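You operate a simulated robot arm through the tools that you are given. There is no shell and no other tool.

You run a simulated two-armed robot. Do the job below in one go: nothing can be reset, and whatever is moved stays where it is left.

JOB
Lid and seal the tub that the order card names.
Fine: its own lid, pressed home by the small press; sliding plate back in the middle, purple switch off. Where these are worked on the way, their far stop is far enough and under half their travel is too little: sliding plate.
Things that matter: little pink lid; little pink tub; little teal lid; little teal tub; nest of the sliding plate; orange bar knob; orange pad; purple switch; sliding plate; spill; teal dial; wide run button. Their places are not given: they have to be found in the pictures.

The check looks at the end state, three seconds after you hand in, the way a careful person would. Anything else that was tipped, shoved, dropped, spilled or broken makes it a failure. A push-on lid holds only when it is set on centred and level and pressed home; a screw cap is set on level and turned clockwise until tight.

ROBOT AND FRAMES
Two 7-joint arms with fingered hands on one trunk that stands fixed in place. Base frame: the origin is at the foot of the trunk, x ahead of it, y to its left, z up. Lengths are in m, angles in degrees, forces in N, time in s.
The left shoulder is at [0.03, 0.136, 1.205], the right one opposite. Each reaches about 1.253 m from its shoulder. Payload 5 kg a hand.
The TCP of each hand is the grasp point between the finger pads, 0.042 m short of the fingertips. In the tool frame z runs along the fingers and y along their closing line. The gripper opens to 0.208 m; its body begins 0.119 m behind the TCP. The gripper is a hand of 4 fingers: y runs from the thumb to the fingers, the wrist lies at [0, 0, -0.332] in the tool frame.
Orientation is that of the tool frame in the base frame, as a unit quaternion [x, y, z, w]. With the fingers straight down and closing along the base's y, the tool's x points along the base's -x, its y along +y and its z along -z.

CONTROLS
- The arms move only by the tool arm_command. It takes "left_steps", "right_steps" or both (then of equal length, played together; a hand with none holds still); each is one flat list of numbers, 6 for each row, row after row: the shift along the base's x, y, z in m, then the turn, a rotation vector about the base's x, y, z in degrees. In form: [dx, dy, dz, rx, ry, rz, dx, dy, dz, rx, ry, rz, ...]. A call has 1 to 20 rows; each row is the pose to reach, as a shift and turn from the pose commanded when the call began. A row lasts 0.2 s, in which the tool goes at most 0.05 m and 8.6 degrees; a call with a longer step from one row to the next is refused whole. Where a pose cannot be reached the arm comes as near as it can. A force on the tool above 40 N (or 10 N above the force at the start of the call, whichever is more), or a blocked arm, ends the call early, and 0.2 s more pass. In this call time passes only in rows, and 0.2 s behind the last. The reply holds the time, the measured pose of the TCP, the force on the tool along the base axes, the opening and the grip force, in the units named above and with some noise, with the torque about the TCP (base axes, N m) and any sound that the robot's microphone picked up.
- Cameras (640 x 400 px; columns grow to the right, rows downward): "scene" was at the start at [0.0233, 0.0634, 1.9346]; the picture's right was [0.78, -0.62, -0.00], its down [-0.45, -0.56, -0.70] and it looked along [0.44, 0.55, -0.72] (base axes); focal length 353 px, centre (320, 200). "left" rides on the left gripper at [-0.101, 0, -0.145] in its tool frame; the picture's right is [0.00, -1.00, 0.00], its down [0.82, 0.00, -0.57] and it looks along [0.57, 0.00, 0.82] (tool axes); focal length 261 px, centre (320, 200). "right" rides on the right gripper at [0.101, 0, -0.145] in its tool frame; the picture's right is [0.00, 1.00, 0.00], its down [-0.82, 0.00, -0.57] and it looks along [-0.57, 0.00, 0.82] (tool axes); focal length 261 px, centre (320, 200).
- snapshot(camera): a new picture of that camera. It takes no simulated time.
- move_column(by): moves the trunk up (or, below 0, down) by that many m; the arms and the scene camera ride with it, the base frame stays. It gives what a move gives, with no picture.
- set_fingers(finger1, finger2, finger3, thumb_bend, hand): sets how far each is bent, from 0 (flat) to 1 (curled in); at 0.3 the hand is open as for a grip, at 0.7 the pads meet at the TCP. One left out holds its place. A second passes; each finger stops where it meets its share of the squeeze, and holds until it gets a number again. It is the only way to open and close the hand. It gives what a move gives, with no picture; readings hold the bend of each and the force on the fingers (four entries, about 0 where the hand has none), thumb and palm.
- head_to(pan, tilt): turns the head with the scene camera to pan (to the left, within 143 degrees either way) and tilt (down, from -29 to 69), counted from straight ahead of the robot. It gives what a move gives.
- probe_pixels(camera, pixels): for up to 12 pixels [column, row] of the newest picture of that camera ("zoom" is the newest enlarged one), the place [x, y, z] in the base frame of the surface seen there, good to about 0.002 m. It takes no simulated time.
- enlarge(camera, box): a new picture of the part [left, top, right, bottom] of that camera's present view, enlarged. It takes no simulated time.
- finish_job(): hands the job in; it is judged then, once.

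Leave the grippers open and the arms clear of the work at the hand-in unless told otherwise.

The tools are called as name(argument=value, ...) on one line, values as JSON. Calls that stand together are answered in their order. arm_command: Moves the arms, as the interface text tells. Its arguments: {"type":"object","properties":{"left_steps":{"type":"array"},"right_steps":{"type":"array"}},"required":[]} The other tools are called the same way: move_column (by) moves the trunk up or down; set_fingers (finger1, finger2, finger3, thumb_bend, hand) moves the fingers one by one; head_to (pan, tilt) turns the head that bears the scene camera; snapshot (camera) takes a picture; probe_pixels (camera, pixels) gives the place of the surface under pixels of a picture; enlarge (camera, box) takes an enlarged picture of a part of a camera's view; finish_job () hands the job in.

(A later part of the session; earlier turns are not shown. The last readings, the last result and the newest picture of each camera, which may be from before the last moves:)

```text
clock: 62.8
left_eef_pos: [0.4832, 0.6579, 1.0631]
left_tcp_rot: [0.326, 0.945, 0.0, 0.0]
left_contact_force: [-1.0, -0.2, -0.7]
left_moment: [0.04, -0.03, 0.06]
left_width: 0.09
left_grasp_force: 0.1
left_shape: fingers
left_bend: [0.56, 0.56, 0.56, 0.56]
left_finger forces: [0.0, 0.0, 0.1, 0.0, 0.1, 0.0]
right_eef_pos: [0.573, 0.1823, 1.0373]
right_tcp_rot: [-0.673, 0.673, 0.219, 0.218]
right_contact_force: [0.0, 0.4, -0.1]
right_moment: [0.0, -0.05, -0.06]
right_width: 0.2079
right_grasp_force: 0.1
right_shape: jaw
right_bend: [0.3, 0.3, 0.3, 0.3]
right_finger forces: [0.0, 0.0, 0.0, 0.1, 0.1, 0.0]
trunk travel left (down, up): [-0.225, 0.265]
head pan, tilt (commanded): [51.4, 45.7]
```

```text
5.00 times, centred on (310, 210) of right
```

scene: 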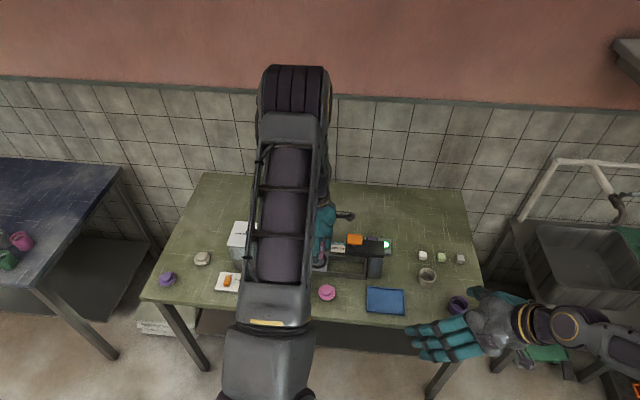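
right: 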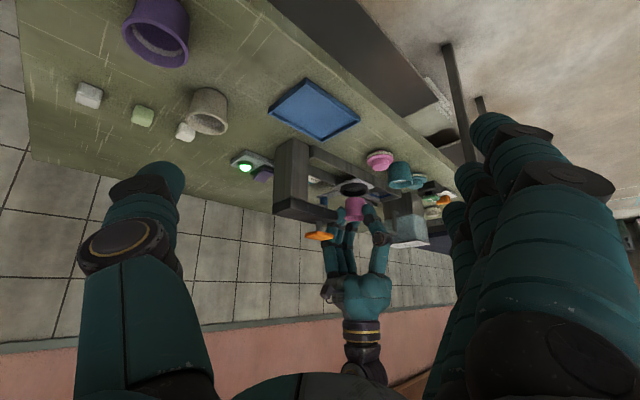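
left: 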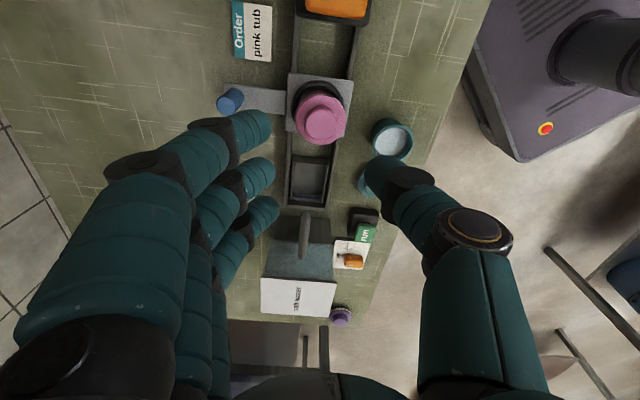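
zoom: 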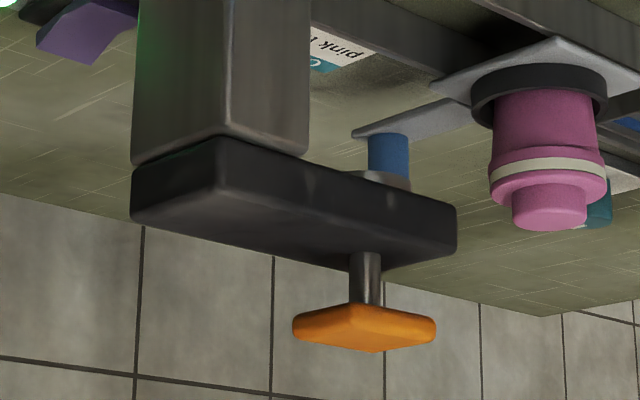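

There is a greyish disc (ram foot) just under the press arm at zoom (380,180). I'll zoom in on it and probe its height.

enlarge(camera="right", box=[300, 185, 350, 230])

probe_pixels(camera="zoom", pixels=[[300, 165], [330, 175], [355, 180], [380, 185], [400, 190], [340, 185], [310, 200], [310, 120], [320, 170]])

```text
8.89 times, centred on (325, 208) of right
```

zoom: 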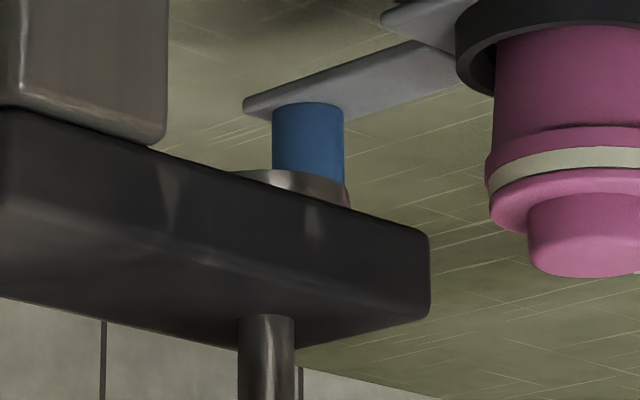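

```text
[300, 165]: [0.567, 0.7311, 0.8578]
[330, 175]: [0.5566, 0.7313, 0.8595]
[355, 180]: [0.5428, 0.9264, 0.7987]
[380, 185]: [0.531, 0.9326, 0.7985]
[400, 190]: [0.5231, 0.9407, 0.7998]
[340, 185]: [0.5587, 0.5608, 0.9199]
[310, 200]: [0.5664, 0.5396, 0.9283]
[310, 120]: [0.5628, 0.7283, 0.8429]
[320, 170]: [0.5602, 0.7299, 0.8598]
```

probe_pixels(camera="zoom", pixels=[[250, 176], [265, 177], [280, 178], [295, 181], [310, 184], [325, 188], [335, 195], [255, 172], [285, 173]])

```text
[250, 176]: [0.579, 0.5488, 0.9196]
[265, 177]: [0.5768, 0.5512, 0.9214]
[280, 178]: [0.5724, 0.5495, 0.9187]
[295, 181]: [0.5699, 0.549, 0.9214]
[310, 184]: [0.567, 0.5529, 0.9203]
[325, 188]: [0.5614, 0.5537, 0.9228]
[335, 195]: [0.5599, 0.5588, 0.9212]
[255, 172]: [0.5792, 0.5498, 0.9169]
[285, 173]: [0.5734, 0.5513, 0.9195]
```

Ram foot underside is at ≈0.916 and the lid knob top at 0.911, so the lidded tub passes under it. Now I'll take the blue handle: rotate the hand to yaw +45° (closing along the rails) and move over the handle at (0.5646,0.7372), staying at z≈1.06.

arm_command(left_steps=[0.0068, 0.0066, 0.0, 0, 0, 6.92, 0.0136, 0.0132, 0.0, 0, 0, 13.83, 0.0204, 0.0198, 0.0, 0, 0, 20.75, 0.0271, 0.0264, 0.0, 0, 0, 27.67, 0.0339, 0.033, 0.0, 0, 0, 34.58, 0.0407, 0.0397, 0.0, 0, 0, 41.5, 0.0475, 0.0463, 0.0, 0, 0, 48.42, 0.0543, 0.0529, 0.0, 0, 0, 55.33, 0.0611, 0.0595, 0.0, 0, 0, 62.25, 0.0678, 0.0661, 0.0, 0, 0, 69.17, 0.0746, 0.0727, 0.0, 0, 0, 76.08, 0.0814, 0.0793, 0.0, 0, 0, 83])

snapshot(camera="left")

snapshot(camera="scene")

snapshot(camera="right")

```text
clock: 65.4
left_eef_pos: [0.5669, 0.7397, 1.0611]
left_tcp_rot: [-0.384, 0.923, -0.001, 0.0]
left_contact_force: [0.4, 0.9, -0.3]
left_moment: [-0.03, 0.01, 0.01]
left_width: 0.0894
left_grasp_force: 0.0
left_shape: fingers
left_bend: [0.56, 0.56, 0.56, 0.56]
left_finger forces: [0.0, 0.0, 0.0, 0.1, 0.0, 0.0]
right_eef_pos: [0.5738, 0.1842, 1.0359]
right_tcp_rot: [-0.672, 0.673, 0.218, 0.219]
right_contact_force: [-0.5, 0.1, -0.8]
right_moment: [0.03, 0.04, 0.03]
right_width: 0.208
right_grasp_force: 0.0
right_shape: jaw
right_bend: [0.3, 0.3, 0.3, 0.3]
right_finger forces: [0.0, 0.1, 0.1, 0.0, 0.0, 0.0]
trunk travel left (down, up): [-0.225, 0.265]
head pan, tilt (commanded): [51.4, 45.7]
```

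```text
taken
```

left: 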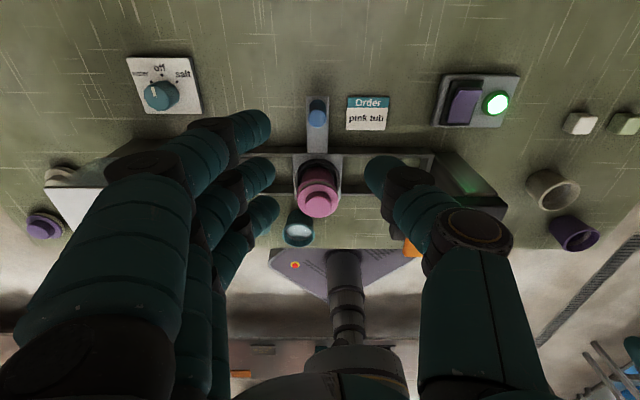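

```text
taken
```

scene: 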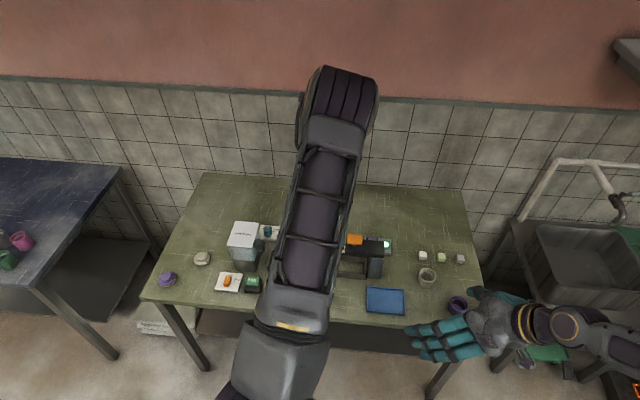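

```text
taken
```

right: 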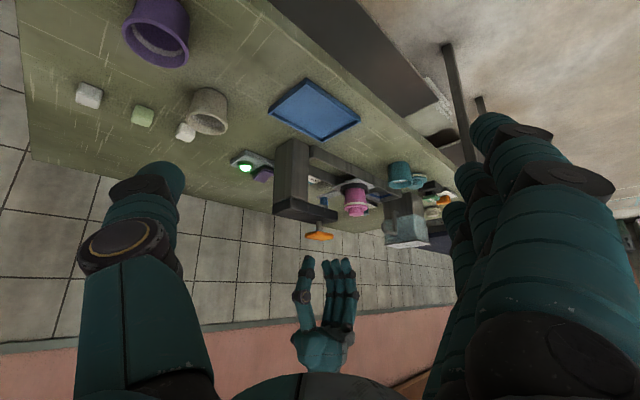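

This view also shows the switch clearly. I'll zoom on the switch and on the handle.

enlarge(camera="left", box=[425, 60, 535, 140])

enlarge(camera="left", box=[260, 80, 400, 220])

probe_pixels(camera="zoom", pixels=[[262, 80], [225, 95], [295, 95], [262, 62], [262, 110], [262, 145], [262, 190], [280, 230], [250, 330], [265, 320], [225, 320], [305, 320]])

```text
5.00 times, centred on (480, 100) of left
```

zoom: 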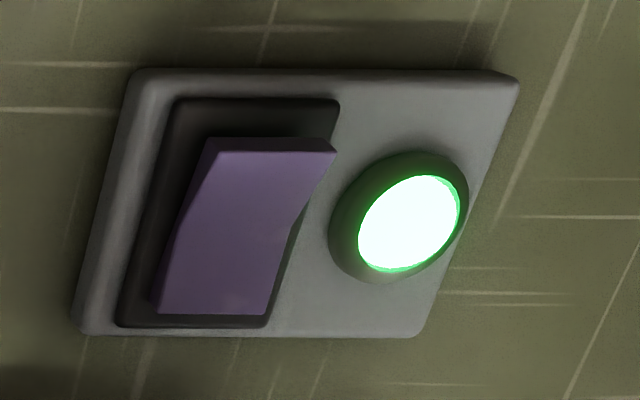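

```text
2.86 times, centred on (330, 150) of left
```

zoom: 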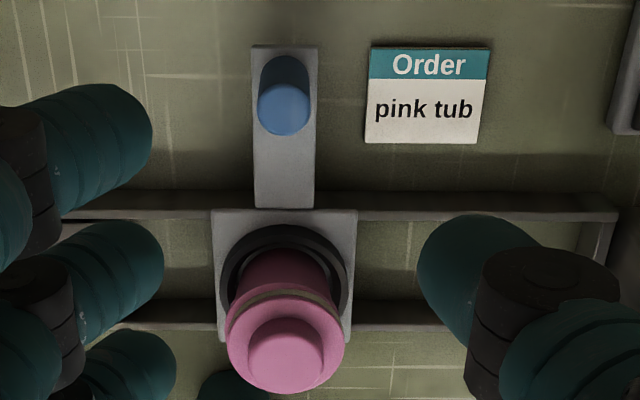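

```text
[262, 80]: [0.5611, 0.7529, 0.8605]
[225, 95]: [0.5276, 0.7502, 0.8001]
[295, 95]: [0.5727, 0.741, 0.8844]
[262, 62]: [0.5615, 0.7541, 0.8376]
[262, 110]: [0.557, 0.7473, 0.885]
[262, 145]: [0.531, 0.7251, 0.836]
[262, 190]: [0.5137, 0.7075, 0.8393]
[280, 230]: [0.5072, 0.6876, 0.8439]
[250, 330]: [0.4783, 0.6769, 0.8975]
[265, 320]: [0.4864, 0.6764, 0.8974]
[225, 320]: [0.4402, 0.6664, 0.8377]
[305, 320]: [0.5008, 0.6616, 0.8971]
```

The rocker's far end (toward the wall) is raised, near end is down, light green. Next I'll probe the handle's top centre at zoom (284,110) and its edges.

probe_pixels(camera="zoom", pixels=[[284, 110], [260, 110], [308, 110], [284, 88], [284, 132], [284, 160], [257, 160], [313, 160], [284, 50]])

```text
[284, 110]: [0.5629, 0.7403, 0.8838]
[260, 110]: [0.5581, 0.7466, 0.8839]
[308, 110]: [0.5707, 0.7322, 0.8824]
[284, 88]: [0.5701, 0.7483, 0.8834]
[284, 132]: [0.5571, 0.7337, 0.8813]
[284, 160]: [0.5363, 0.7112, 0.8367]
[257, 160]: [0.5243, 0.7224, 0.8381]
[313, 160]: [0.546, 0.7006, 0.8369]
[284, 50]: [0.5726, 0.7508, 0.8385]
```

Handle centre ≈(0.564,0.740), about 3 mm toward −u of the TCP. I'll shift (−0.002,+0.002) and descend to z≈0.93.

arm_command(left_steps=[-0.001, 0.001, -0.03, 0, 0, 0, -0.002, 0.002, -0.065, 0, 0, 0, -0.002, 0.002, -0.1, 0, 0, 0, -0.002, 0.002, -0.131, 0, 0, 0])

snapshot(camera="left")

snapshot(camera="right")

```text
clock: 66.4
left_eef_pos: [0.5658, 0.7435, 0.9307]
left_tcp_rot: [-0.383, 0.924, 0.0, 0.0]
left_contact_force: [0.8, 0.4, 1.1]
left_moment: [-0.06, 0.07, 0.01]
left_width: 0.0894
left_grasp_force: 0.2
left_shape: fingers
left_bend: [0.56, 0.56, 0.56, 0.56]
left_finger forces: [0.1, 0.1, 0.1, 0.0, 0.0, 0.0]
right_eef_pos: [0.5741, 0.1836, 1.0371]
right_tcp_rot: [0.673, -0.672, -0.219, -0.218]
right_contact_force: [0.7, 0.3, -1.2]
right_moment: [-0.05, 0.01, 0.01]
right_width: 0.2076
right_grasp_force: 0.1
right_shape: jaw
right_bend: [0.3, 0.3, 0.3, 0.3]
right_finger forces: [0.1, 0.0, 0.0, 0.0, 0.0, 0.0]
trunk travel left (down, up): [-0.225, 0.265]
head pan, tilt (commanded): [51.4, 45.7]
```

```text
taken
```

left: 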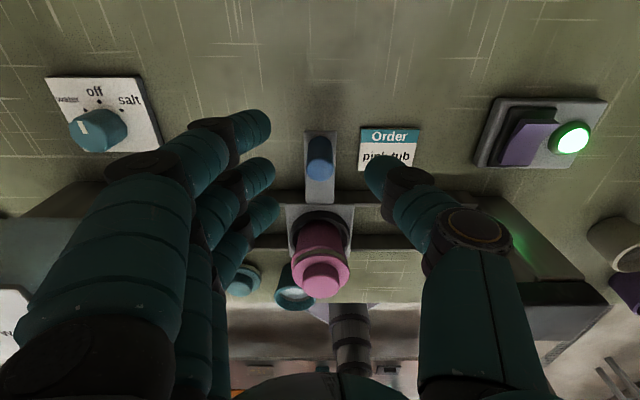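

```text
taken
```

right: 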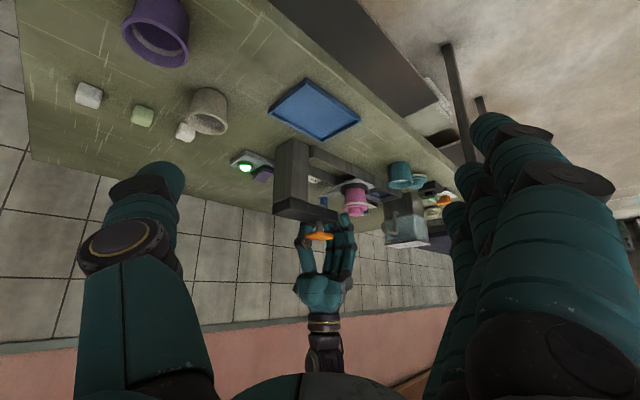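

Knob is ~4 mm toward −v of the TCP; I'll shift (−0.002, −0.003) and descend to TCP z≈0.889 (tips ≈0.845, above the handle bar at 0.837).

arm_command(left_steps=[-0.001, -0.0015, -0.014, 0, 0, 0, -0.002, -0.003, -0.028, 0, 0, 0, -0.002, -0.003, -0.041, 0, 0, 0])

snapshot(camera="left")

enlarge(camera="right", box=[270, 150, 390, 270])

```text
clock: 67.2
left_eef_pos: [0.5634, 0.7379, 0.8882]
left_tcp_rot: [-0.383, 0.924, 0.0, 0.0]
left_contact_force: [0.0, 1.2, -0.5]
left_moment: [-0.06, -0.01, 0.01]
left_width: 0.0895
left_grasp_force: 0.0
left_shape: fingers
left_bend: [0.56, 0.56, 0.56, 0.56]
left_finger forces: [0.1, 0.0, 0.0, 0.0, 0.1, 0.0]
right_eef_pos: [0.5734, 0.1831, 1.0366]
right_tcp_rot: [-0.672, 0.673, 0.219, 0.219]
right_contact_force: [0.6, 0.2, 0.5]
right_moment: [-0.04, 0.02, 0.04]
right_width: 0.2079
right_grasp_force: 0.0
right_shape: jaw
right_bend: [0.3, 0.3, 0.3, 0.3]
right_finger forces: [0.0, 0.0, 0.1, 0.0, 0.1, 0.1]
trunk travel left (down, up): [-0.225, 0.265]
head pan, tilt (commanded): [51.4, 45.7]
```

```text
taken
```

left: 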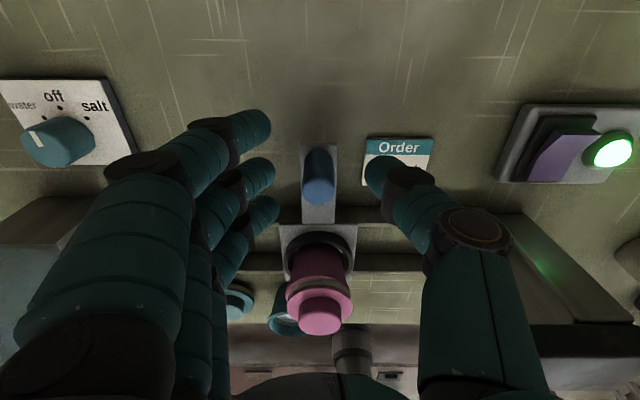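

```text
3.33 times, centred on (330, 210) of right
```

zoom: 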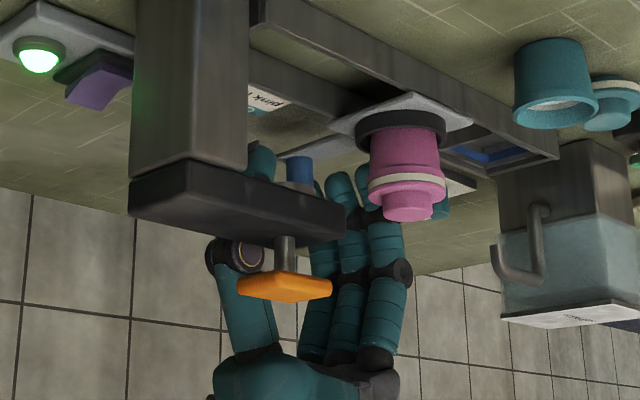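

Knob centred at (318,192). I'll pinch it lightly with middle finger and thumb.

set_fingers(hand="left", finger2=0.67, thumb_bend=0.67)

enlarge(camera="left", box=[240, 120, 400, 240])

```text
clock: 68.2
left_eef_pos: [0.5625, 0.7384, 0.8892]
left_tcp_rot: [-0.383, 0.924, 0.0, 0.0]
left_contact_force: [-0.2, -0.4, -0.8]
left_moment: [-0.02, 0.02, -0.02]
left_width: 0.0666
left_grasp_force: 2.0
left_shape: fingers
left_bend: [0.56, 0.66, 0.56, 0.67]
left_finger forces: [0.1, 2.0, 0.1, 0.1, 2.0, 0.1]
right_eef_pos: [0.573, 0.1822, 1.0359]
right_tcp_rot: [0.672, -0.672, -0.219, -0.219]
right_contact_force: [0.5, -0.1, 0.1]
right_moment: [-0.01, -0.01, 0.03]
right_width: 0.2078
right_grasp_force: 0.1
right_shape: jaw
right_bend: [0.3, 0.3, 0.3, 0.3]
right_finger forces: [0.1, 0.1, 0.1, 0.1, 0.0, 0.0]
trunk travel left (down, up): [-0.225, 0.265]
head pan, tilt (commanded): [51.4, 45.7]
```

```text
3.33 times, centred on (320, 180) of left
```

zoom: 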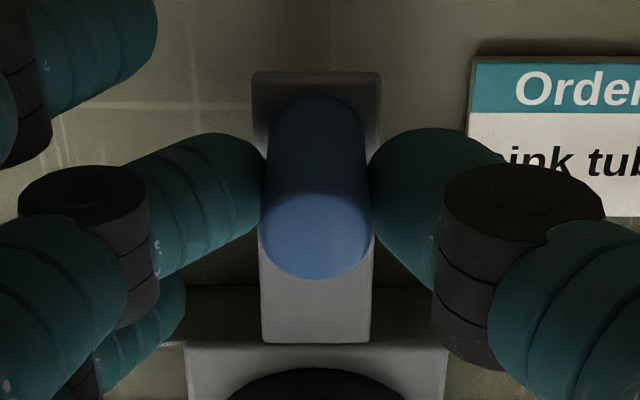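

Contact 2 N each. I'll firm up to ~6 N and then slide +u by 3 cm gently to see how the plate responds.

set_fingers(hand="left", finger2=0.69, thumb_bend=0.69)

arm_command(left_steps=[0.0015, -0.0015, 0, 0, 0, 0, 0.004, -0.004, 0, 0, 0, 0, 0.008, -0.008, 0, 0, 0, 0, 0.0125, -0.0125, 0, 0, 0, 0, 0.017, -0.017, 0, 0, 0, 0, 0.0205, -0.0205, 0, 0, 0, 0, 0.0212, -0.0212, 0, 0, 0, 0])

snapshot(camera="left")

enlarge(camera="right", box=[270, 150, 390, 270])

```text
clock: 69.2
left_eef_pos: [0.563, 0.7377, 0.8891]
left_tcp_rot: [-0.383, 0.924, 0.0, 0.0]
left_contact_force: [0.2, -0.8, -3.2]
left_moment: [0.02, 0.05, 0.01]
left_width: 0.0656
left_grasp_force: 5.4
left_shape: fingers
left_bend: [0.56, 0.66, 0.56, 0.68]
left_finger forces: [0.0, 4.8, 0.0, 0.1, 5.0, 0.0]
right_eef_pos: [0.5737, 0.1823, 1.0367]
right_tcp_rot: [-0.672, 0.673, 0.218, 0.219]
right_contact_force: [0.0, 0.3, -0.3]
right_moment: [-0.01, 0.01, 0.01]
right_width: 0.208
right_grasp_force: 0.0
right_shape: jaw
right_bend: [0.3, 0.3, 0.3, 0.3]
right_finger forces: [0.1, 0.0, 0.0, 0.0, 0.0, 0.1]
trunk travel left (down, up): [-0.225, 0.265]
head pan, tilt (commanded): [51.4, 45.7]
```

```text
clock: 70.8
left_eef_pos: [0.5831, 0.7161, 0.888]
left_tcp_rot: [-0.382, 0.924, 0.0, 0.001]
left_contact_force: [1.5, 3.4, 1.5]
left_moment: [0.14, -0.06, 0.0]
left_width: 0.0654
left_grasp_force: 6.0
left_shape: fingers
left_bend: [0.56, 0.66, 0.56, 0.68]
left_finger forces: [0.0, 5.8, 0.1, 0.0, 5.3, 0.0]
right_eef_pos: [0.5747, 0.183, 1.0362]
right_tcp_rot: [0.673, -0.672, -0.218, -0.218]
right_contact_force: [0.6, 0.8, -0.5]
right_moment: [0.01, -0.01, -0.01]
right_width: 0.2078
right_grasp_force: 0.0
right_shape: jaw
right_bend: [0.3, 0.3, 0.3, 0.3]
right_finger forces: [0.1, 0.0, 0.0, 0.1, 0.0, 0.0]
trunk travel left (down, up): [-0.225, 0.265]
head pan, tilt (commanded): [51.4, 45.7]
```

```text
taken
```

left: 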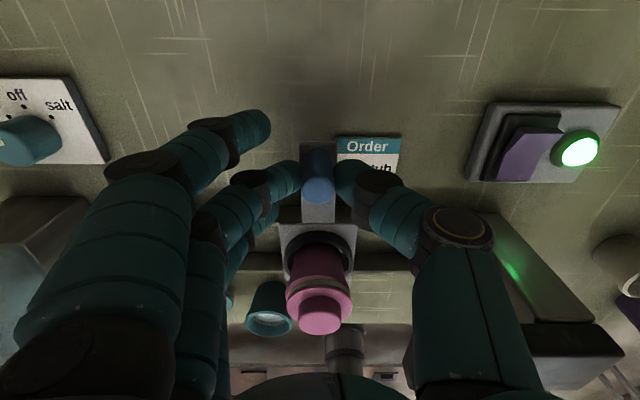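

```text
3.33 times, centred on (330, 210) of right
```

zoom: 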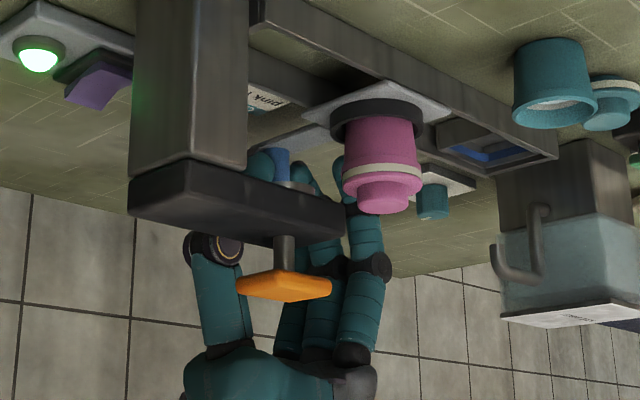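

The plate slides smoothly (~3 N). Continuing another 8.5 cm at a gentle pace.

arm_command(left_steps=[0.002, -0.002, 0, 0, 0, 0, 0.006, -0.006, 0, 0, 0, 0, 0.011, -0.011, 0, 0, 0, 0, 0.017, -0.017, 0, 0, 0, 0, 0.023, -0.023, 0, 0, 0, 0, 0.029, -0.029, 0, 0, 0, 0, 0.035, -0.035, 0, 0, 0, 0, 0.041, -0.041, 0, 0, 0, 0, 0.047, -0.047, 0, 0, 0, 0, 0.053, -0.053, 0, 0, 0, 0, 0.058, -0.058, 0, 0, 0, 0, 0.06, -0.06, 0, 0, 0, 0])

snapshot(camera="left")

enlarge(camera="right", box=[250, 130, 390, 270])

```text
clock: 73.4
left_eef_pos: [0.6442, 0.6568, 0.8889]
left_tcp_rot: [-0.383, 0.924, 0.0, 0.0]
left_contact_force: [-1.0, -0.9, -2.7]
left_moment: [-0.04, 0.08, -0.02]
left_width: 0.0659
left_grasp_force: 5.7
left_shape: fingers
left_bend: [0.56, 0.66, 0.56, 0.68]
left_finger forces: [0.1, 5.9, 0.0, 0.1, 5.5, 0.0]
right_eef_pos: [0.5732, 0.1825, 1.0364]
right_tcp_rot: [-0.672, 0.673, 0.218, 0.218]
right_contact_force: [0.1, -0.2, 0.1]
right_moment: [0.0, -0.01, -0.02]
right_width: 0.2078
right_grasp_force: 0.0
right_shape: jaw
right_bend: [0.3, 0.3, 0.3, 0.3]
right_finger forces: [0.1, 0.1, 0.0, 0.0, 0.0, 0.0]
trunk travel left (down, up): [-0.225, 0.265]
head pan, tilt (commanded): [51.4, 45.7]
```

```text
taken
```

left: 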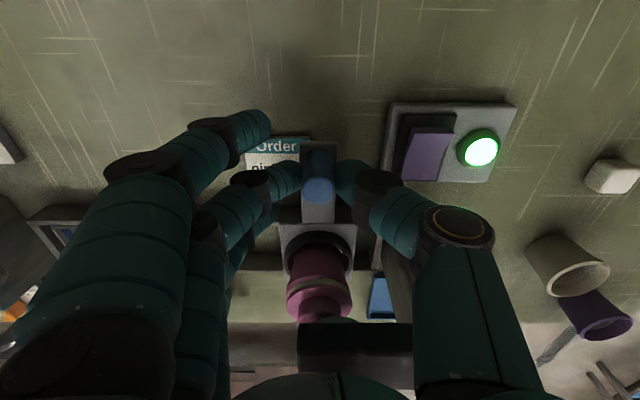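

```text
2.86 times, centred on (320, 200) of right
```

zoom: 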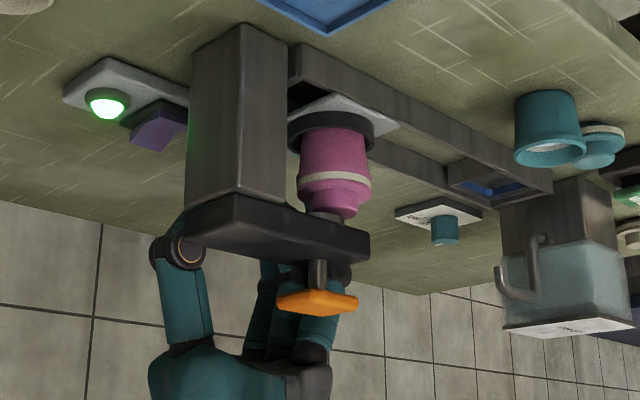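

The tub is nearly under the ram. I'll go the last stretch in small steps, watching for the stop.

arm_command(left_steps=[0.002, -0.002, 0, 0, 0, 0, 0.004, -0.004, 0, 0, 0, 0, 0.006, -0.006, 0, 0, 0, 0, 0.008, -0.008, 0, 0, 0, 0, 0.0095, -0.0095, 0, 0, 0, 0])

enlarge(camera="right", box=[270, 130, 370, 230])

```text
clock: 74.6
left_eef_pos: [0.6534, 0.6456, 0.8905]
left_tcp_rot: [-0.383, 0.924, 0.0, 0.001]
left_contact_force: [0.6, 0.5, -3.2]
left_moment: [0.0, 0.03, 0.01]
left_width: 0.0656
left_grasp_force: 5.9
left_shape: fingers
left_bend: [0.56, 0.66, 0.56, 0.68]
left_finger forces: [0.1, 5.0, 0.0, 0.0, 5.6, 0.0]
right_eef_pos: [0.5729, 0.1827, 1.037]
right_tcp_rot: [0.673, -0.673, -0.218, -0.218]
right_contact_force: [-0.2, -0.3, -0.5]
right_moment: [-0.01, 0.0, 0.02]
right_width: 0.2079
right_grasp_force: 0.0
right_shape: jaw
right_bend: [0.3, 0.3, 0.3, 0.3]
right_finger forces: [0.0, 0.0, 0.1, 0.0, 0.0, 0.0]
trunk travel left (down, up): [-0.225, 0.265]
head pan, tilt (commanded): [51.4, 45.7]
```

```text
4.00 times, centred on (320, 180) of right
```

zoom: 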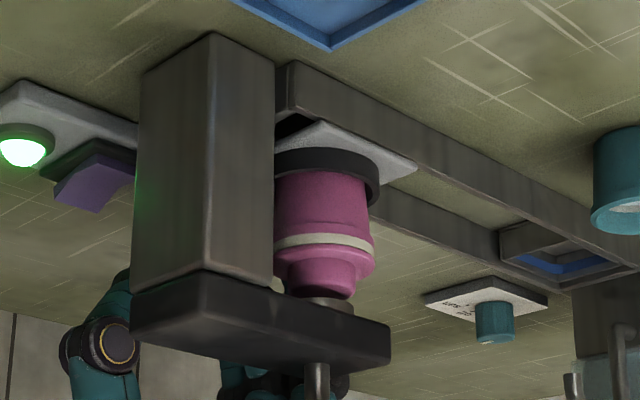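

No stop force yet (u≈0.0055). Continuing in 1.5 mm steps.

arm_command(left_steps=[0.001, -0.001, 0, 0, 0, 0, 0.002, -0.002, 0, 0, 0, 0, 0.003, -0.003, 0, 0, 0, 0, 0.004, -0.004, 0, 0, 0, 0])

enlarge(camera="right", box=[280, 150, 350, 220])

```text
clock: 75.6
left_eef_pos: [0.6565, 0.6439, 0.8894]
left_tcp_rot: [-0.383, 0.924, 0.0, -0.001]
left_contact_force: [-4.8, 5.0, -0.1]
left_moment: [0.2, 0.2, -0.05]
left_width: 0.0637
left_grasp_force: 5.7
left_shape: fingers
left_bend: [0.56, 0.65, 0.56, 0.68]
left_finger forces: [0.0, 8.5, 0.0, 0.1, 2.2, 0.0]
right_eef_pos: [0.5737, 0.1827, 1.0379]
right_tcp_rot: [0.673, -0.672, -0.218, -0.218]
right_contact_force: [-0.5, -0.5, 0.3]
right_moment: [-0.01, -0.01, 0.02]
right_width: 0.2079
right_grasp_force: 0.1
right_shape: jaw
right_bend: [0.3, 0.3, 0.3, 0.3]
right_finger forces: [0.0, 0.0, 0.0, 0.0, 0.0, 0.1]
trunk travel left (down, up): [-0.225, 0.265]
head pan, tilt (commanded): [51.4, 45.7]
```

```text
5.71 times, centred on (315, 185) of right
```

zoom: 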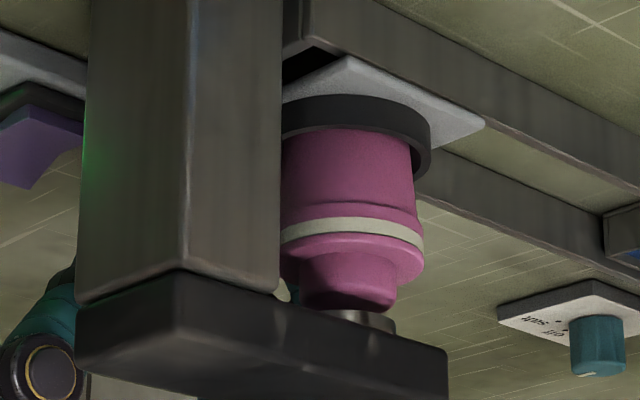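

Force now opposes at ~7 N: the plate is at its right stop. I'll push 1 mm more to confirm, then relax, open and lift off the handle.

arm_command(left_steps=[0.001, -0.001, 0, 0, 0, 0, 0.0015, -0.0015, 0, 0, 0, 0])

arm_command(left_steps=[-0.001, 0.001, 0, 0, 0, 0, -0.0022, 0.0022, 0, 0, 0, 0])

set_fingers(hand="left", finger2=0.6, thumb_bend=0.6)

enlarge(camera="left", box=[240, 120, 400, 330])

```text
clock: 76.2
left_eef_pos: [0.6578, 0.6421, 0.89]
left_tcp_rot: [-0.383, 0.924, 0.0, 0.0]
left_contact_force: [-5.3, 8.3, 3.2]
left_moment: [0.29, 0.24, -0.02]
left_width: 0.0624
left_grasp_force: 5.6
left_shape: fingers
left_bend: [0.56, 0.64, 0.56, 0.69]
left_finger forces: [0.0, 10.7, 0.0, 0.0, 0.7, 0.0]
right_eef_pos: [0.5728, 0.1823, 1.037]
right_tcp_rot: [-0.672, 0.673, 0.219, 0.22]
right_contact_force: [0.9, 0.2, 0.5]
right_moment: [0.02, 0.02, -0.02]
right_width: 0.2078
right_grasp_force: 0.1
right_shape: jaw
right_bend: [0.3, 0.3, 0.3, 0.3]
right_finger forces: [0.1, 0.1, 0.0, 0.0, 0.0, 0.0]
trunk travel left (down, up): [-0.225, 0.265]
head pan, tilt (commanded): [51.4, 45.7]
```

```text
clock: 76.8
left_eef_pos: [0.6572, 0.6427, 0.889]
left_tcp_rot: [-0.383, 0.924, 0.0, 0.0]
left_contact_force: [-2.0, 6.9, 2.8]
left_moment: [0.24, 0.07, -0.05]
left_width: 0.0625
left_grasp_force: 5.5
left_shape: fingers
left_bend: [0.56, 0.64, 0.56, 0.69]
left_finger forces: [0.1, 7.7, 0.0, 0.0, 2.7, 0.1]
right_eef_pos: [0.572, 0.1822, 1.0376]
right_tcp_rot: [-0.672, 0.673, 0.218, 0.219]
right_contact_force: [-0.4, -0.5, -0.6]
right_moment: [-0.01, -0.01, 0.0]
right_width: 0.2078
right_grasp_force: 0.1
right_shape: jaw
right_bend: [0.3, 0.3, 0.3, 0.3]
right_finger forces: [0.0, 0.0, 0.0, 0.1, 0.0, 0.0]
trunk travel left (down, up): [-0.225, 0.265]
head pan, tilt (commanded): [51.4, 45.7]
```

```text
clock: 77.8
left_eef_pos: [0.6567, 0.6418, 0.89]
left_tcp_rot: [-0.383, 0.924, 0.001, 0.0]
left_contact_force: [0.3, 0.4, 0.2]
left_moment: [0.01, -0.01, -0.01]
left_width: 0.08
left_grasp_force: 0.0
left_shape: fingers
left_bend: [0.56, 0.6, 0.56, 0.6]
left_finger forces: [0.0, 0.0, 0.0, 0.0, 0.0, 0.0]
right_eef_pos: [0.5737, 0.1825, 1.0362]
right_tcp_rot: [0.672, -0.672, -0.219, -0.219]
right_contact_force: [-0.3, 0.0, -0.5]
right_moment: [-0.02, -0.01, 0.0]
right_width: 0.2075
right_grasp_force: 0.1
right_shape: jaw
right_bend: [0.3, 0.3, 0.3, 0.3]
right_finger forces: [0.0, 0.2, 0.0, 0.0, 0.1, 0.0]
trunk travel left (down, up): [-0.225, 0.265]
head pan, tilt (commanded): [51.4, 45.7]
```

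```text
1.90 times, centred on (320, 225) of left
```

zoom: 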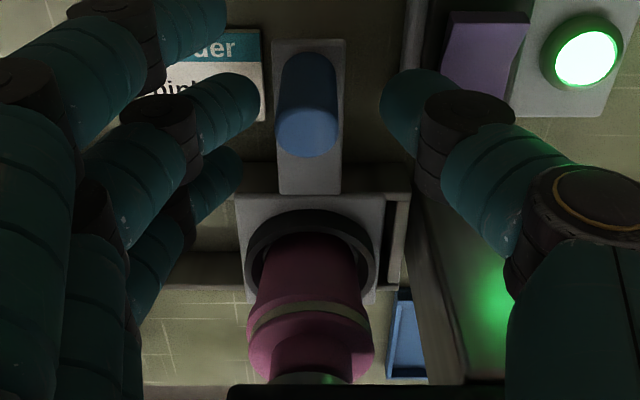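

The plate is at its right stop and released. I'll lift straight up 0.17 m, then make a fist to see what pushing shape it gives.

arm_command(left_steps=[0, 0, 0.02, 0, 0, 0, 0, 0, 0.05, 0, 0, 0, 0, 0, 0.09, 0, 0, 0, 0, 0, 0.13, 0, 0, 0, 0, 0, 0.17, 0, 0, 0, 0, 0, 0.2, 0, 0, 0])

set_fingers(hand="left", finger1=1.0, finger2=1.0, finger3=1.0, thumb_bend=0.9)

snapshot(camera="left")

enlarge(camera="right", box=[240, 130, 420, 350])

```text
clock: 79.2
left_eef_pos: [0.6559, 0.643, 1.092]
left_tcp_rot: [-0.383, 0.924, -0.001, 0.0]
left_contact_force: [0.5, -0.1, -0.6]
left_moment: [0.03, -0.05, 0.03]
left_width: 0.0799
left_grasp_force: 0.1
left_shape: fingers
left_bend: [0.56, 0.6, 0.56, 0.6]
left_finger forces: [0.0, 0.0, 0.0, 0.0, 0.1, 0.0]
right_eef_pos: [0.5714, 0.1827, 1.0367]
right_tcp_rot: [0.673, -0.672, -0.219, -0.218]
right_contact_force: [0.1, -0.1, 0.6]
right_moment: [-0.01, -0.02, -0.01]
right_width: 0.208
right_grasp_force: 0.1
right_shape: jaw
right_bend: [0.3, 0.3, 0.3, 0.3]
right_finger forces: [0.0, 0.0, 0.1, 0.0, 0.1, 0.1]
trunk travel left (down, up): [-0.225, 0.265]
head pan, tilt (commanded): [51.4, 45.7]
```

```text
clock: 80.2
left_eef_pos: [0.6568, 0.6436, 1.0911]
left_tcp_rot: [-0.383, 0.924, 0.0, 0.0]
left_contact_force: [-0.3, 0.4, -0.5]
left_moment: [-0.01, 0.02, -0.02]
left_width: 0.0676
left_grasp_force: 0.0
left_shape: fingers
left_bend: [1.0, 0.74, 1.0, 0.89]
left_finger forces: [0.0, 0.0, 0.0, 0.0, 0.1, 0.0]
right_eef_pos: [0.5723, 0.1825, 1.0377]
right_tcp_rot: [-0.672, 0.672, 0.219, 0.219]
right_contact_force: [-0.3, 0.3, -0.3]
right_moment: [0.0, -0.02, 0.01]
right_width: 0.2077
right_grasp_force: 0.0
right_shape: jaw
right_bend: [0.3, 0.3, 0.3, 0.3]
right_finger forces: [0.0, 0.0, 0.0, 0.1, 0.0, 0.0]
trunk travel left (down, up): [-0.225, 0.265]
head pan, tilt (commanded): [51.4, 45.7]
```

```text
taken
```

left: 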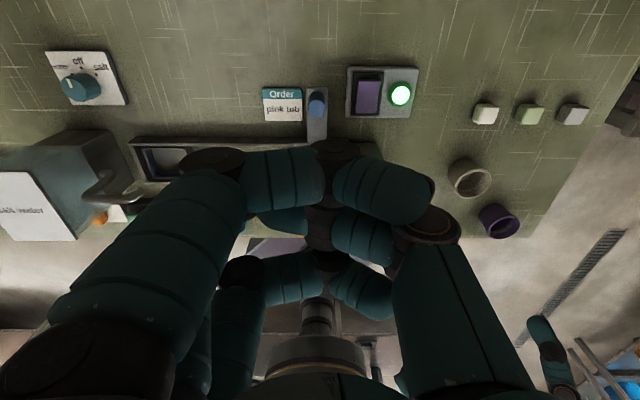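

```text
1.82 times, centred on (330, 240) of right
```

zoom: 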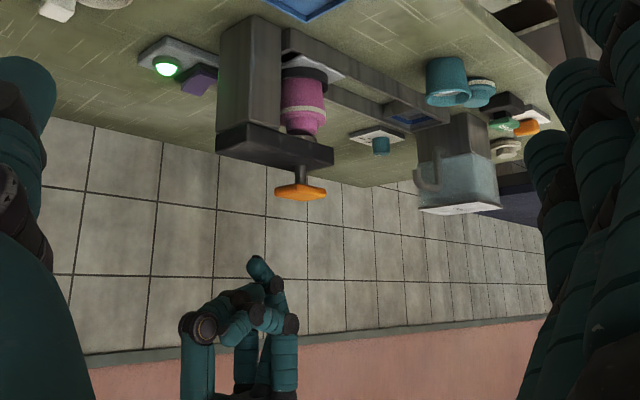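

The fist gets tangled (thumb blocks finger 2). I'll use a closed fingertip cluster instead: open to 0.55, then close to 0.7 all together.

set_fingers(hand="left", finger1=0.55, finger2=0.55, finger3=0.55, thumb_bend=0.55)

set_fingers(hand="left", finger1=0.7, finger2=0.69, finger3=0.7, thumb_bend=0.69)

snapshot(camera="left")

enlarge(camera="right", box=[240, 130, 420, 350])

```text
clock: 81.2
left_eef_pos: [0.6554, 0.6423, 1.0909]
left_tcp_rot: [-0.382, 0.924, 0.001, -0.001]
left_contact_force: [-1.0, 0.8, -1.0]
left_moment: [-0.01, -0.01, -0.01]
left_width: 0.0944
left_grasp_force: 0.1
left_shape: fingers
left_bend: [0.55, 0.55, 0.55, 0.55]
left_finger forces: [0.0, 0.0, 0.0, 0.0, 0.1, 0.0]
right_eef_pos: [0.5738, 0.1835, 1.0361]
right_tcp_rot: [0.673, -0.672, -0.219, -0.218]
right_contact_force: [-0.2, -0.8, -0.4]
right_moment: [0.0, 0.01, -0.01]
right_width: 0.2077
right_grasp_force: 0.1
right_shape: jaw
right_bend: [0.3, 0.3, 0.3, 0.3]
right_finger forces: [0.1, 0.0, 0.0, 0.1, 0.0, 0.1]
trunk travel left (down, up): [-0.225, 0.265]
head pan, tilt (commanded): [51.4, 45.7]
```

```text
clock: 82.2
left_eef_pos: [0.6561, 0.6426, 1.0908]
left_tcp_rot: [-0.382, 0.924, 0.0, 0.001]
left_contact_force: [0.0, 0.4, 0.4]
left_moment: [0.01, -0.01, -0.02]
left_width: 0.0335
left_grasp_force: 0.1
left_shape: fingers
left_bend: [0.7, 0.69, 0.7, 0.69]
left_finger forces: [0.1, 0.1, 0.1, 0.0, 0.1, 0.0]
right_eef_pos: [0.574, 0.1823, 1.0357]
right_tcp_rot: [-0.672, 0.673, 0.218, 0.219]
right_contact_force: [0.4, 0.5, 0.3]
right_moment: [-0.01, 0.01, 0.02]
right_width: 0.2079
right_grasp_force: 0.0
right_shape: jaw
right_bend: [0.3, 0.3, 0.3, 0.3]
right_finger forces: [0.0, 0.0, 0.0, 0.0, 0.0, 0.0]
trunk travel left (down, up): [-0.225, 0.265]
head pan, tilt (commanded): [51.4, 45.7]
```

```text
taken
```

left: 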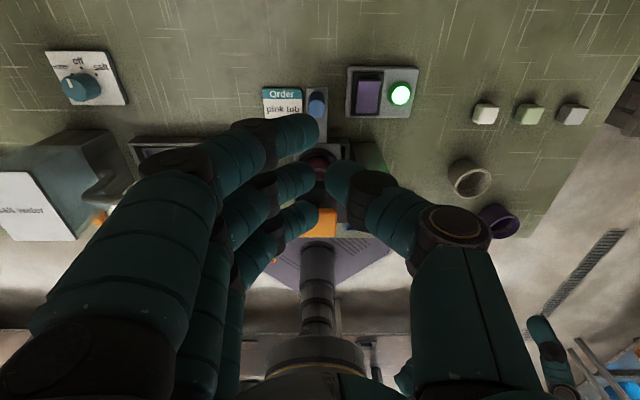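

```text
1.82 times, centred on (330, 240) of right
```

zoom: 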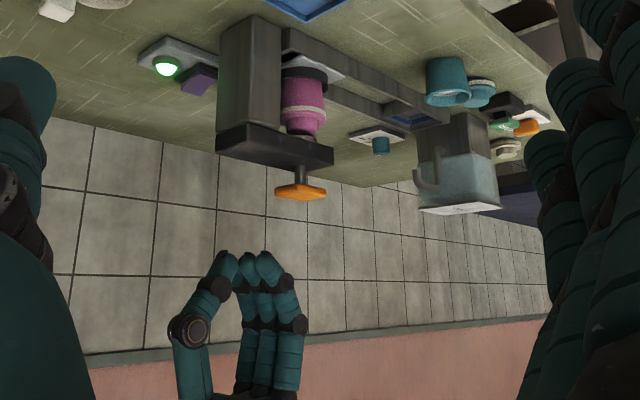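

Good claw shape. Moving over the orange pad at (0.578,0.568), still at z≈1.09, then down to just above it.

arm_command(left_steps=[-0.013, -0.0125, 0, 0, 0, 0, -0.026, -0.025, 0, 0, 0, 0, -0.039, -0.0375, 0, 0, 0, 0, -0.052, -0.05, 0, 0, 0, 0, -0.065, -0.0625, 0, 0, 0, 0, -0.0785, -0.0745, 0, 0, 0, 0, -0.0785, -0.0745, -0.02, 0, 0, 0, -0.0785, -0.0745, -0.045, 0, 0, 0])

snapshot(camera="left")

enlarge(camera="right", box=[250, 140, 390, 270])

```text
clock: 84.0
left_eef_pos: [0.5777, 0.5684, 1.045]
left_tcp_rot: [-0.382, 0.924, 0.0, 0.0]
left_contact_force: [-0.3, 0.0, 0.5]
left_moment: [0.01, 0.04, 0.01]
left_width: 0.0333
left_grasp_force: 0.0
left_shape: fingers
left_bend: [0.7, 0.69, 0.7, 0.69]
left_finger forces: [0.1, 0.0, 0.0, 0.1, 0.1, 0.0]
right_eef_pos: [0.5728, 0.182, 1.0372]
right_tcp_rot: [0.673, -0.672, -0.219, -0.219]
right_contact_force: [0.1, 0.4, 0.0]
right_moment: [-0.02, 0.02, -0.01]
right_width: 0.2078
right_grasp_force: 0.2
right_shape: jaw
right_bend: [0.3, 0.3, 0.3, 0.3]
right_finger forces: [0.0, 0.1, 0.0, 0.0, 0.0, 0.1]
trunk travel left (down, up): [-0.225, 0.265]
head pan, tilt (commanded): [51.4, 45.7]
```

```text
taken
```

left: 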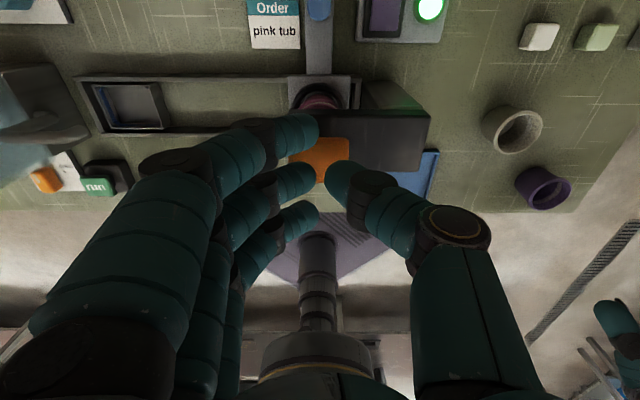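

```text
3.08 times, centred on (320, 205) of right
```

zoom: 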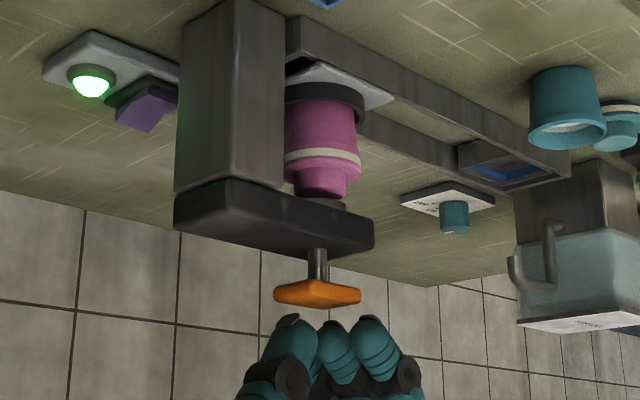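

Tips are centred just above the pad. Descending slowly until contact.

arm_command(left_steps=[0, 0, -0.006, 0, 0, 0, 0, 0, -0.012, 0, 0, 0, 0, 0, -0.016, 0, 0, 0, 0, 0, -0.019, 0, 0, 0])

enlarge(camera="right", box=[250, 140, 390, 270])

```text
clock: 85.0
left_eef_pos: [0.579, 0.5684, 1.0282]
left_tcp_rot: [-0.383, 0.924, 0.001, 0.0]
left_contact_force: [2.6, -1.6, 11.4]
left_moment: [-0.21, -0.25, 0.04]
left_width: 0.0329
left_grasp_force: 5.7
left_shape: fingers
left_bend: [0.7, 0.69, 0.7, 0.69]
left_finger forces: [0.1, 0.6, 0.1, 0.0, 10.2, 0.0]
right_eef_pos: [0.5727, 0.1821, 1.0375]
right_tcp_rot: [0.673, -0.672, -0.22, -0.218]
right_contact_force: [0.3, -0.4, 0.1]
right_moment: [0.01, -0.02, 0.0]
right_width: 0.2078
right_grasp_force: 0.0
right_shape: jaw
right_bend: [0.3, 0.3, 0.3, 0.3]
right_finger forces: [0.0, 0.1, 0.0, 0.1, 0.1, 0.1]
trunk travel left (down, up): [-0.225, 0.265]
head pan, tilt (commanded): [51.4, 45.7]
```

```text
3.08 times, centred on (320, 205) of right
```

zoom: 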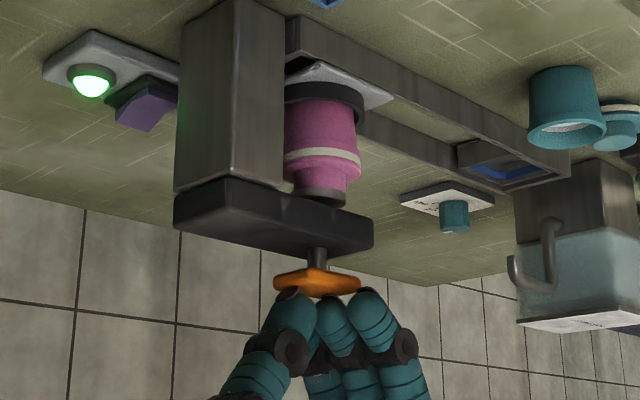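

Contact at 11 N: the pad has gone down a bit and the ram foot meets the lid knob. I'll zoom in, then keep pressing in 2 mm steps.

enlarge(camera="right", box=[290, 160, 350, 220])

arm_command(left_steps=[0, 0, -0.001, 0, 0, 0, 0, 0, -0.002, 0, 0, 0, 0, 0, -0.003, 0, 0, 0])

enlarge(camera="right", box=[290, 160, 350, 220])

```text
6.67 times, centred on (320, 190) of right
```

zoom: 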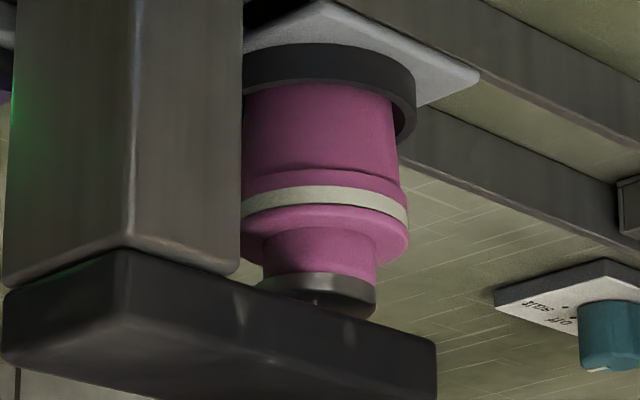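

```text
clock: 85.8
left_eef_pos: [0.5781, 0.5691, 1.0228]
left_tcp_rot: [-0.383, 0.924, 0.0, 0.0]
left_contact_force: [-0.2, -0.4, 2.1]
left_moment: [-0.02, -0.04, 0.03]
left_width: 0.033
left_grasp_force: 0.9
left_shape: fingers
left_bend: [0.7, 0.69, 0.7, 0.69]
left_finger forces: [0.0, 0.0, 0.0, 0.0, 1.4, 0.1]
right_eef_pos: [0.5727, 0.1825, 1.0368]
right_tcp_rot: [0.672, -0.672, -0.219, -0.218]
right_contact_force: [-0.4, 0.4, 0.0]
right_moment: [0.01, 0.02, -0.01]
right_width: 0.2081
right_grasp_force: 0.0
right_shape: jaw
right_bend: [0.3, 0.3, 0.3, 0.3]
right_finger forces: [0.0, 0.0, 0.1, 0.0, 0.0, 0.0]
trunk travel left (down, up): [-0.225, 0.265]
head pan, tilt (commanded): [51.4, 45.7]
```

```text
6.67 times, centred on (320, 190) of right
```

zoom: 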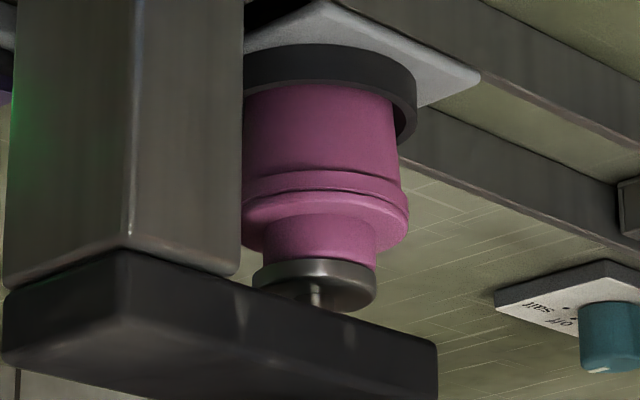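

The lid dropped: the cream gasket band has disappeared and the force fell to 2 N — it snapped down. I'll press a little further to make sure it is fully home.

arm_command(left_steps=[0, 0, -0.001, 0, 0, 0, 0, 0, -0.002, 0, 0, 0, 0, 0, -0.003, 0, 0, 0])

enlarge(camera="right", box=[290, 160, 350, 220])

```text
clock: 86.6
left_eef_pos: [0.5781, 0.5692, 1.0226]
left_tcp_rot: [-0.383, 0.924, 0.0, 0.001]
left_contact_force: [1.8, -0.8, 12.8]
left_moment: [-0.15, -0.26, 0.02]
left_width: 0.0326
left_grasp_force: 6.5
left_shape: fingers
left_bend: [0.7, 0.69, 0.7, 0.69]
left_finger forces: [0.0, 1.6, 0.1, 0.1, 11.2, 0.0]
right_eef_pos: [0.5739, 0.1823, 1.0379]
right_tcp_rot: [0.673, -0.672, -0.219, -0.218]
right_contact_force: [-0.8, -0.4, 0.1]
right_moment: [0.0, -0.01, -0.02]
right_width: 0.2077
right_grasp_force: 0.1
right_shape: jaw
right_bend: [0.3, 0.3, 0.3, 0.3]
right_finger forces: [0.1, 0.0, 0.0, 0.0, 0.0, 0.1]
trunk travel left (down, up): [-0.225, 0.265]
head pan, tilt (commanded): [51.4, 45.7]
heard: snap
```

```text
6.67 times, centred on (320, 190) of right
```

zoom: 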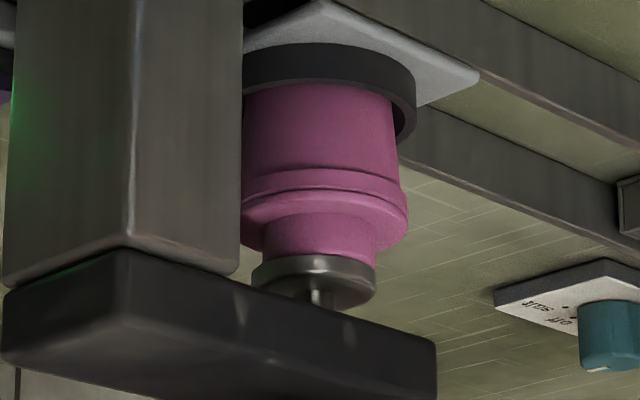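

"Snap" heard — the lid is home. One more gentle press of 2 mm to be certain, then I'll back off.

arm_command(left_steps=[0, 0, -0.001, 0, 0, 0, 0, 0, -0.002, 0, 0, 0])

enlarge(camera="right", box=[290, 160, 350, 220])

```text
clock: 87.2
left_eef_pos: [0.5783, 0.5684, 1.02]
left_tcp_rot: [-0.383, 0.924, 0.0, 0.002]
left_contact_force: [6.6, 1.2, 35.5]
left_moment: [-0.29, -0.45, 0.11]
left_width: 0.0322
left_grasp_force: 18.3
left_shape: fingers
left_bend: [0.7, 0.69, 0.7, 0.71]
left_finger forces: [0.0, 9.4, 0.0, 0.0, 26.6, 0.0]
right_eef_pos: [0.5735, 0.1814, 1.0376]
right_tcp_rot: [-0.672, 0.672, 0.219, 0.22]
right_contact_force: [0.2, 0.8, 0.5]
right_moment: [-0.02, -0.02, 0.01]
right_width: 0.2079
right_grasp_force: 0.0
right_shape: jaw
right_bend: [0.3, 0.3, 0.3, 0.3]
right_finger forces: [0.0, 0.0, 0.0, 0.0, 0.1, 0.1]
trunk travel left (down, up): [-0.225, 0.265]
head pan, tilt (commanded): [51.4, 45.7]
```

```text
6.67 times, centred on (320, 190) of right
```

zoom: 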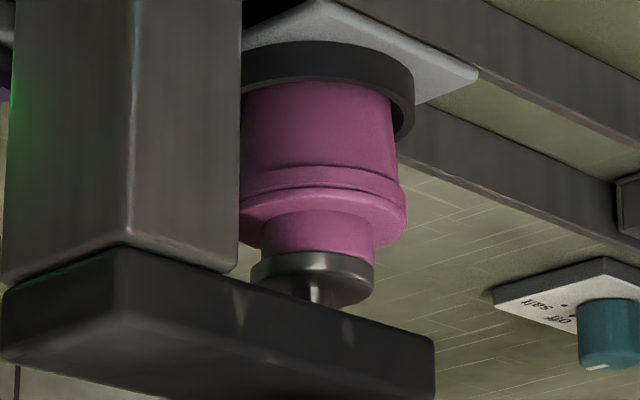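

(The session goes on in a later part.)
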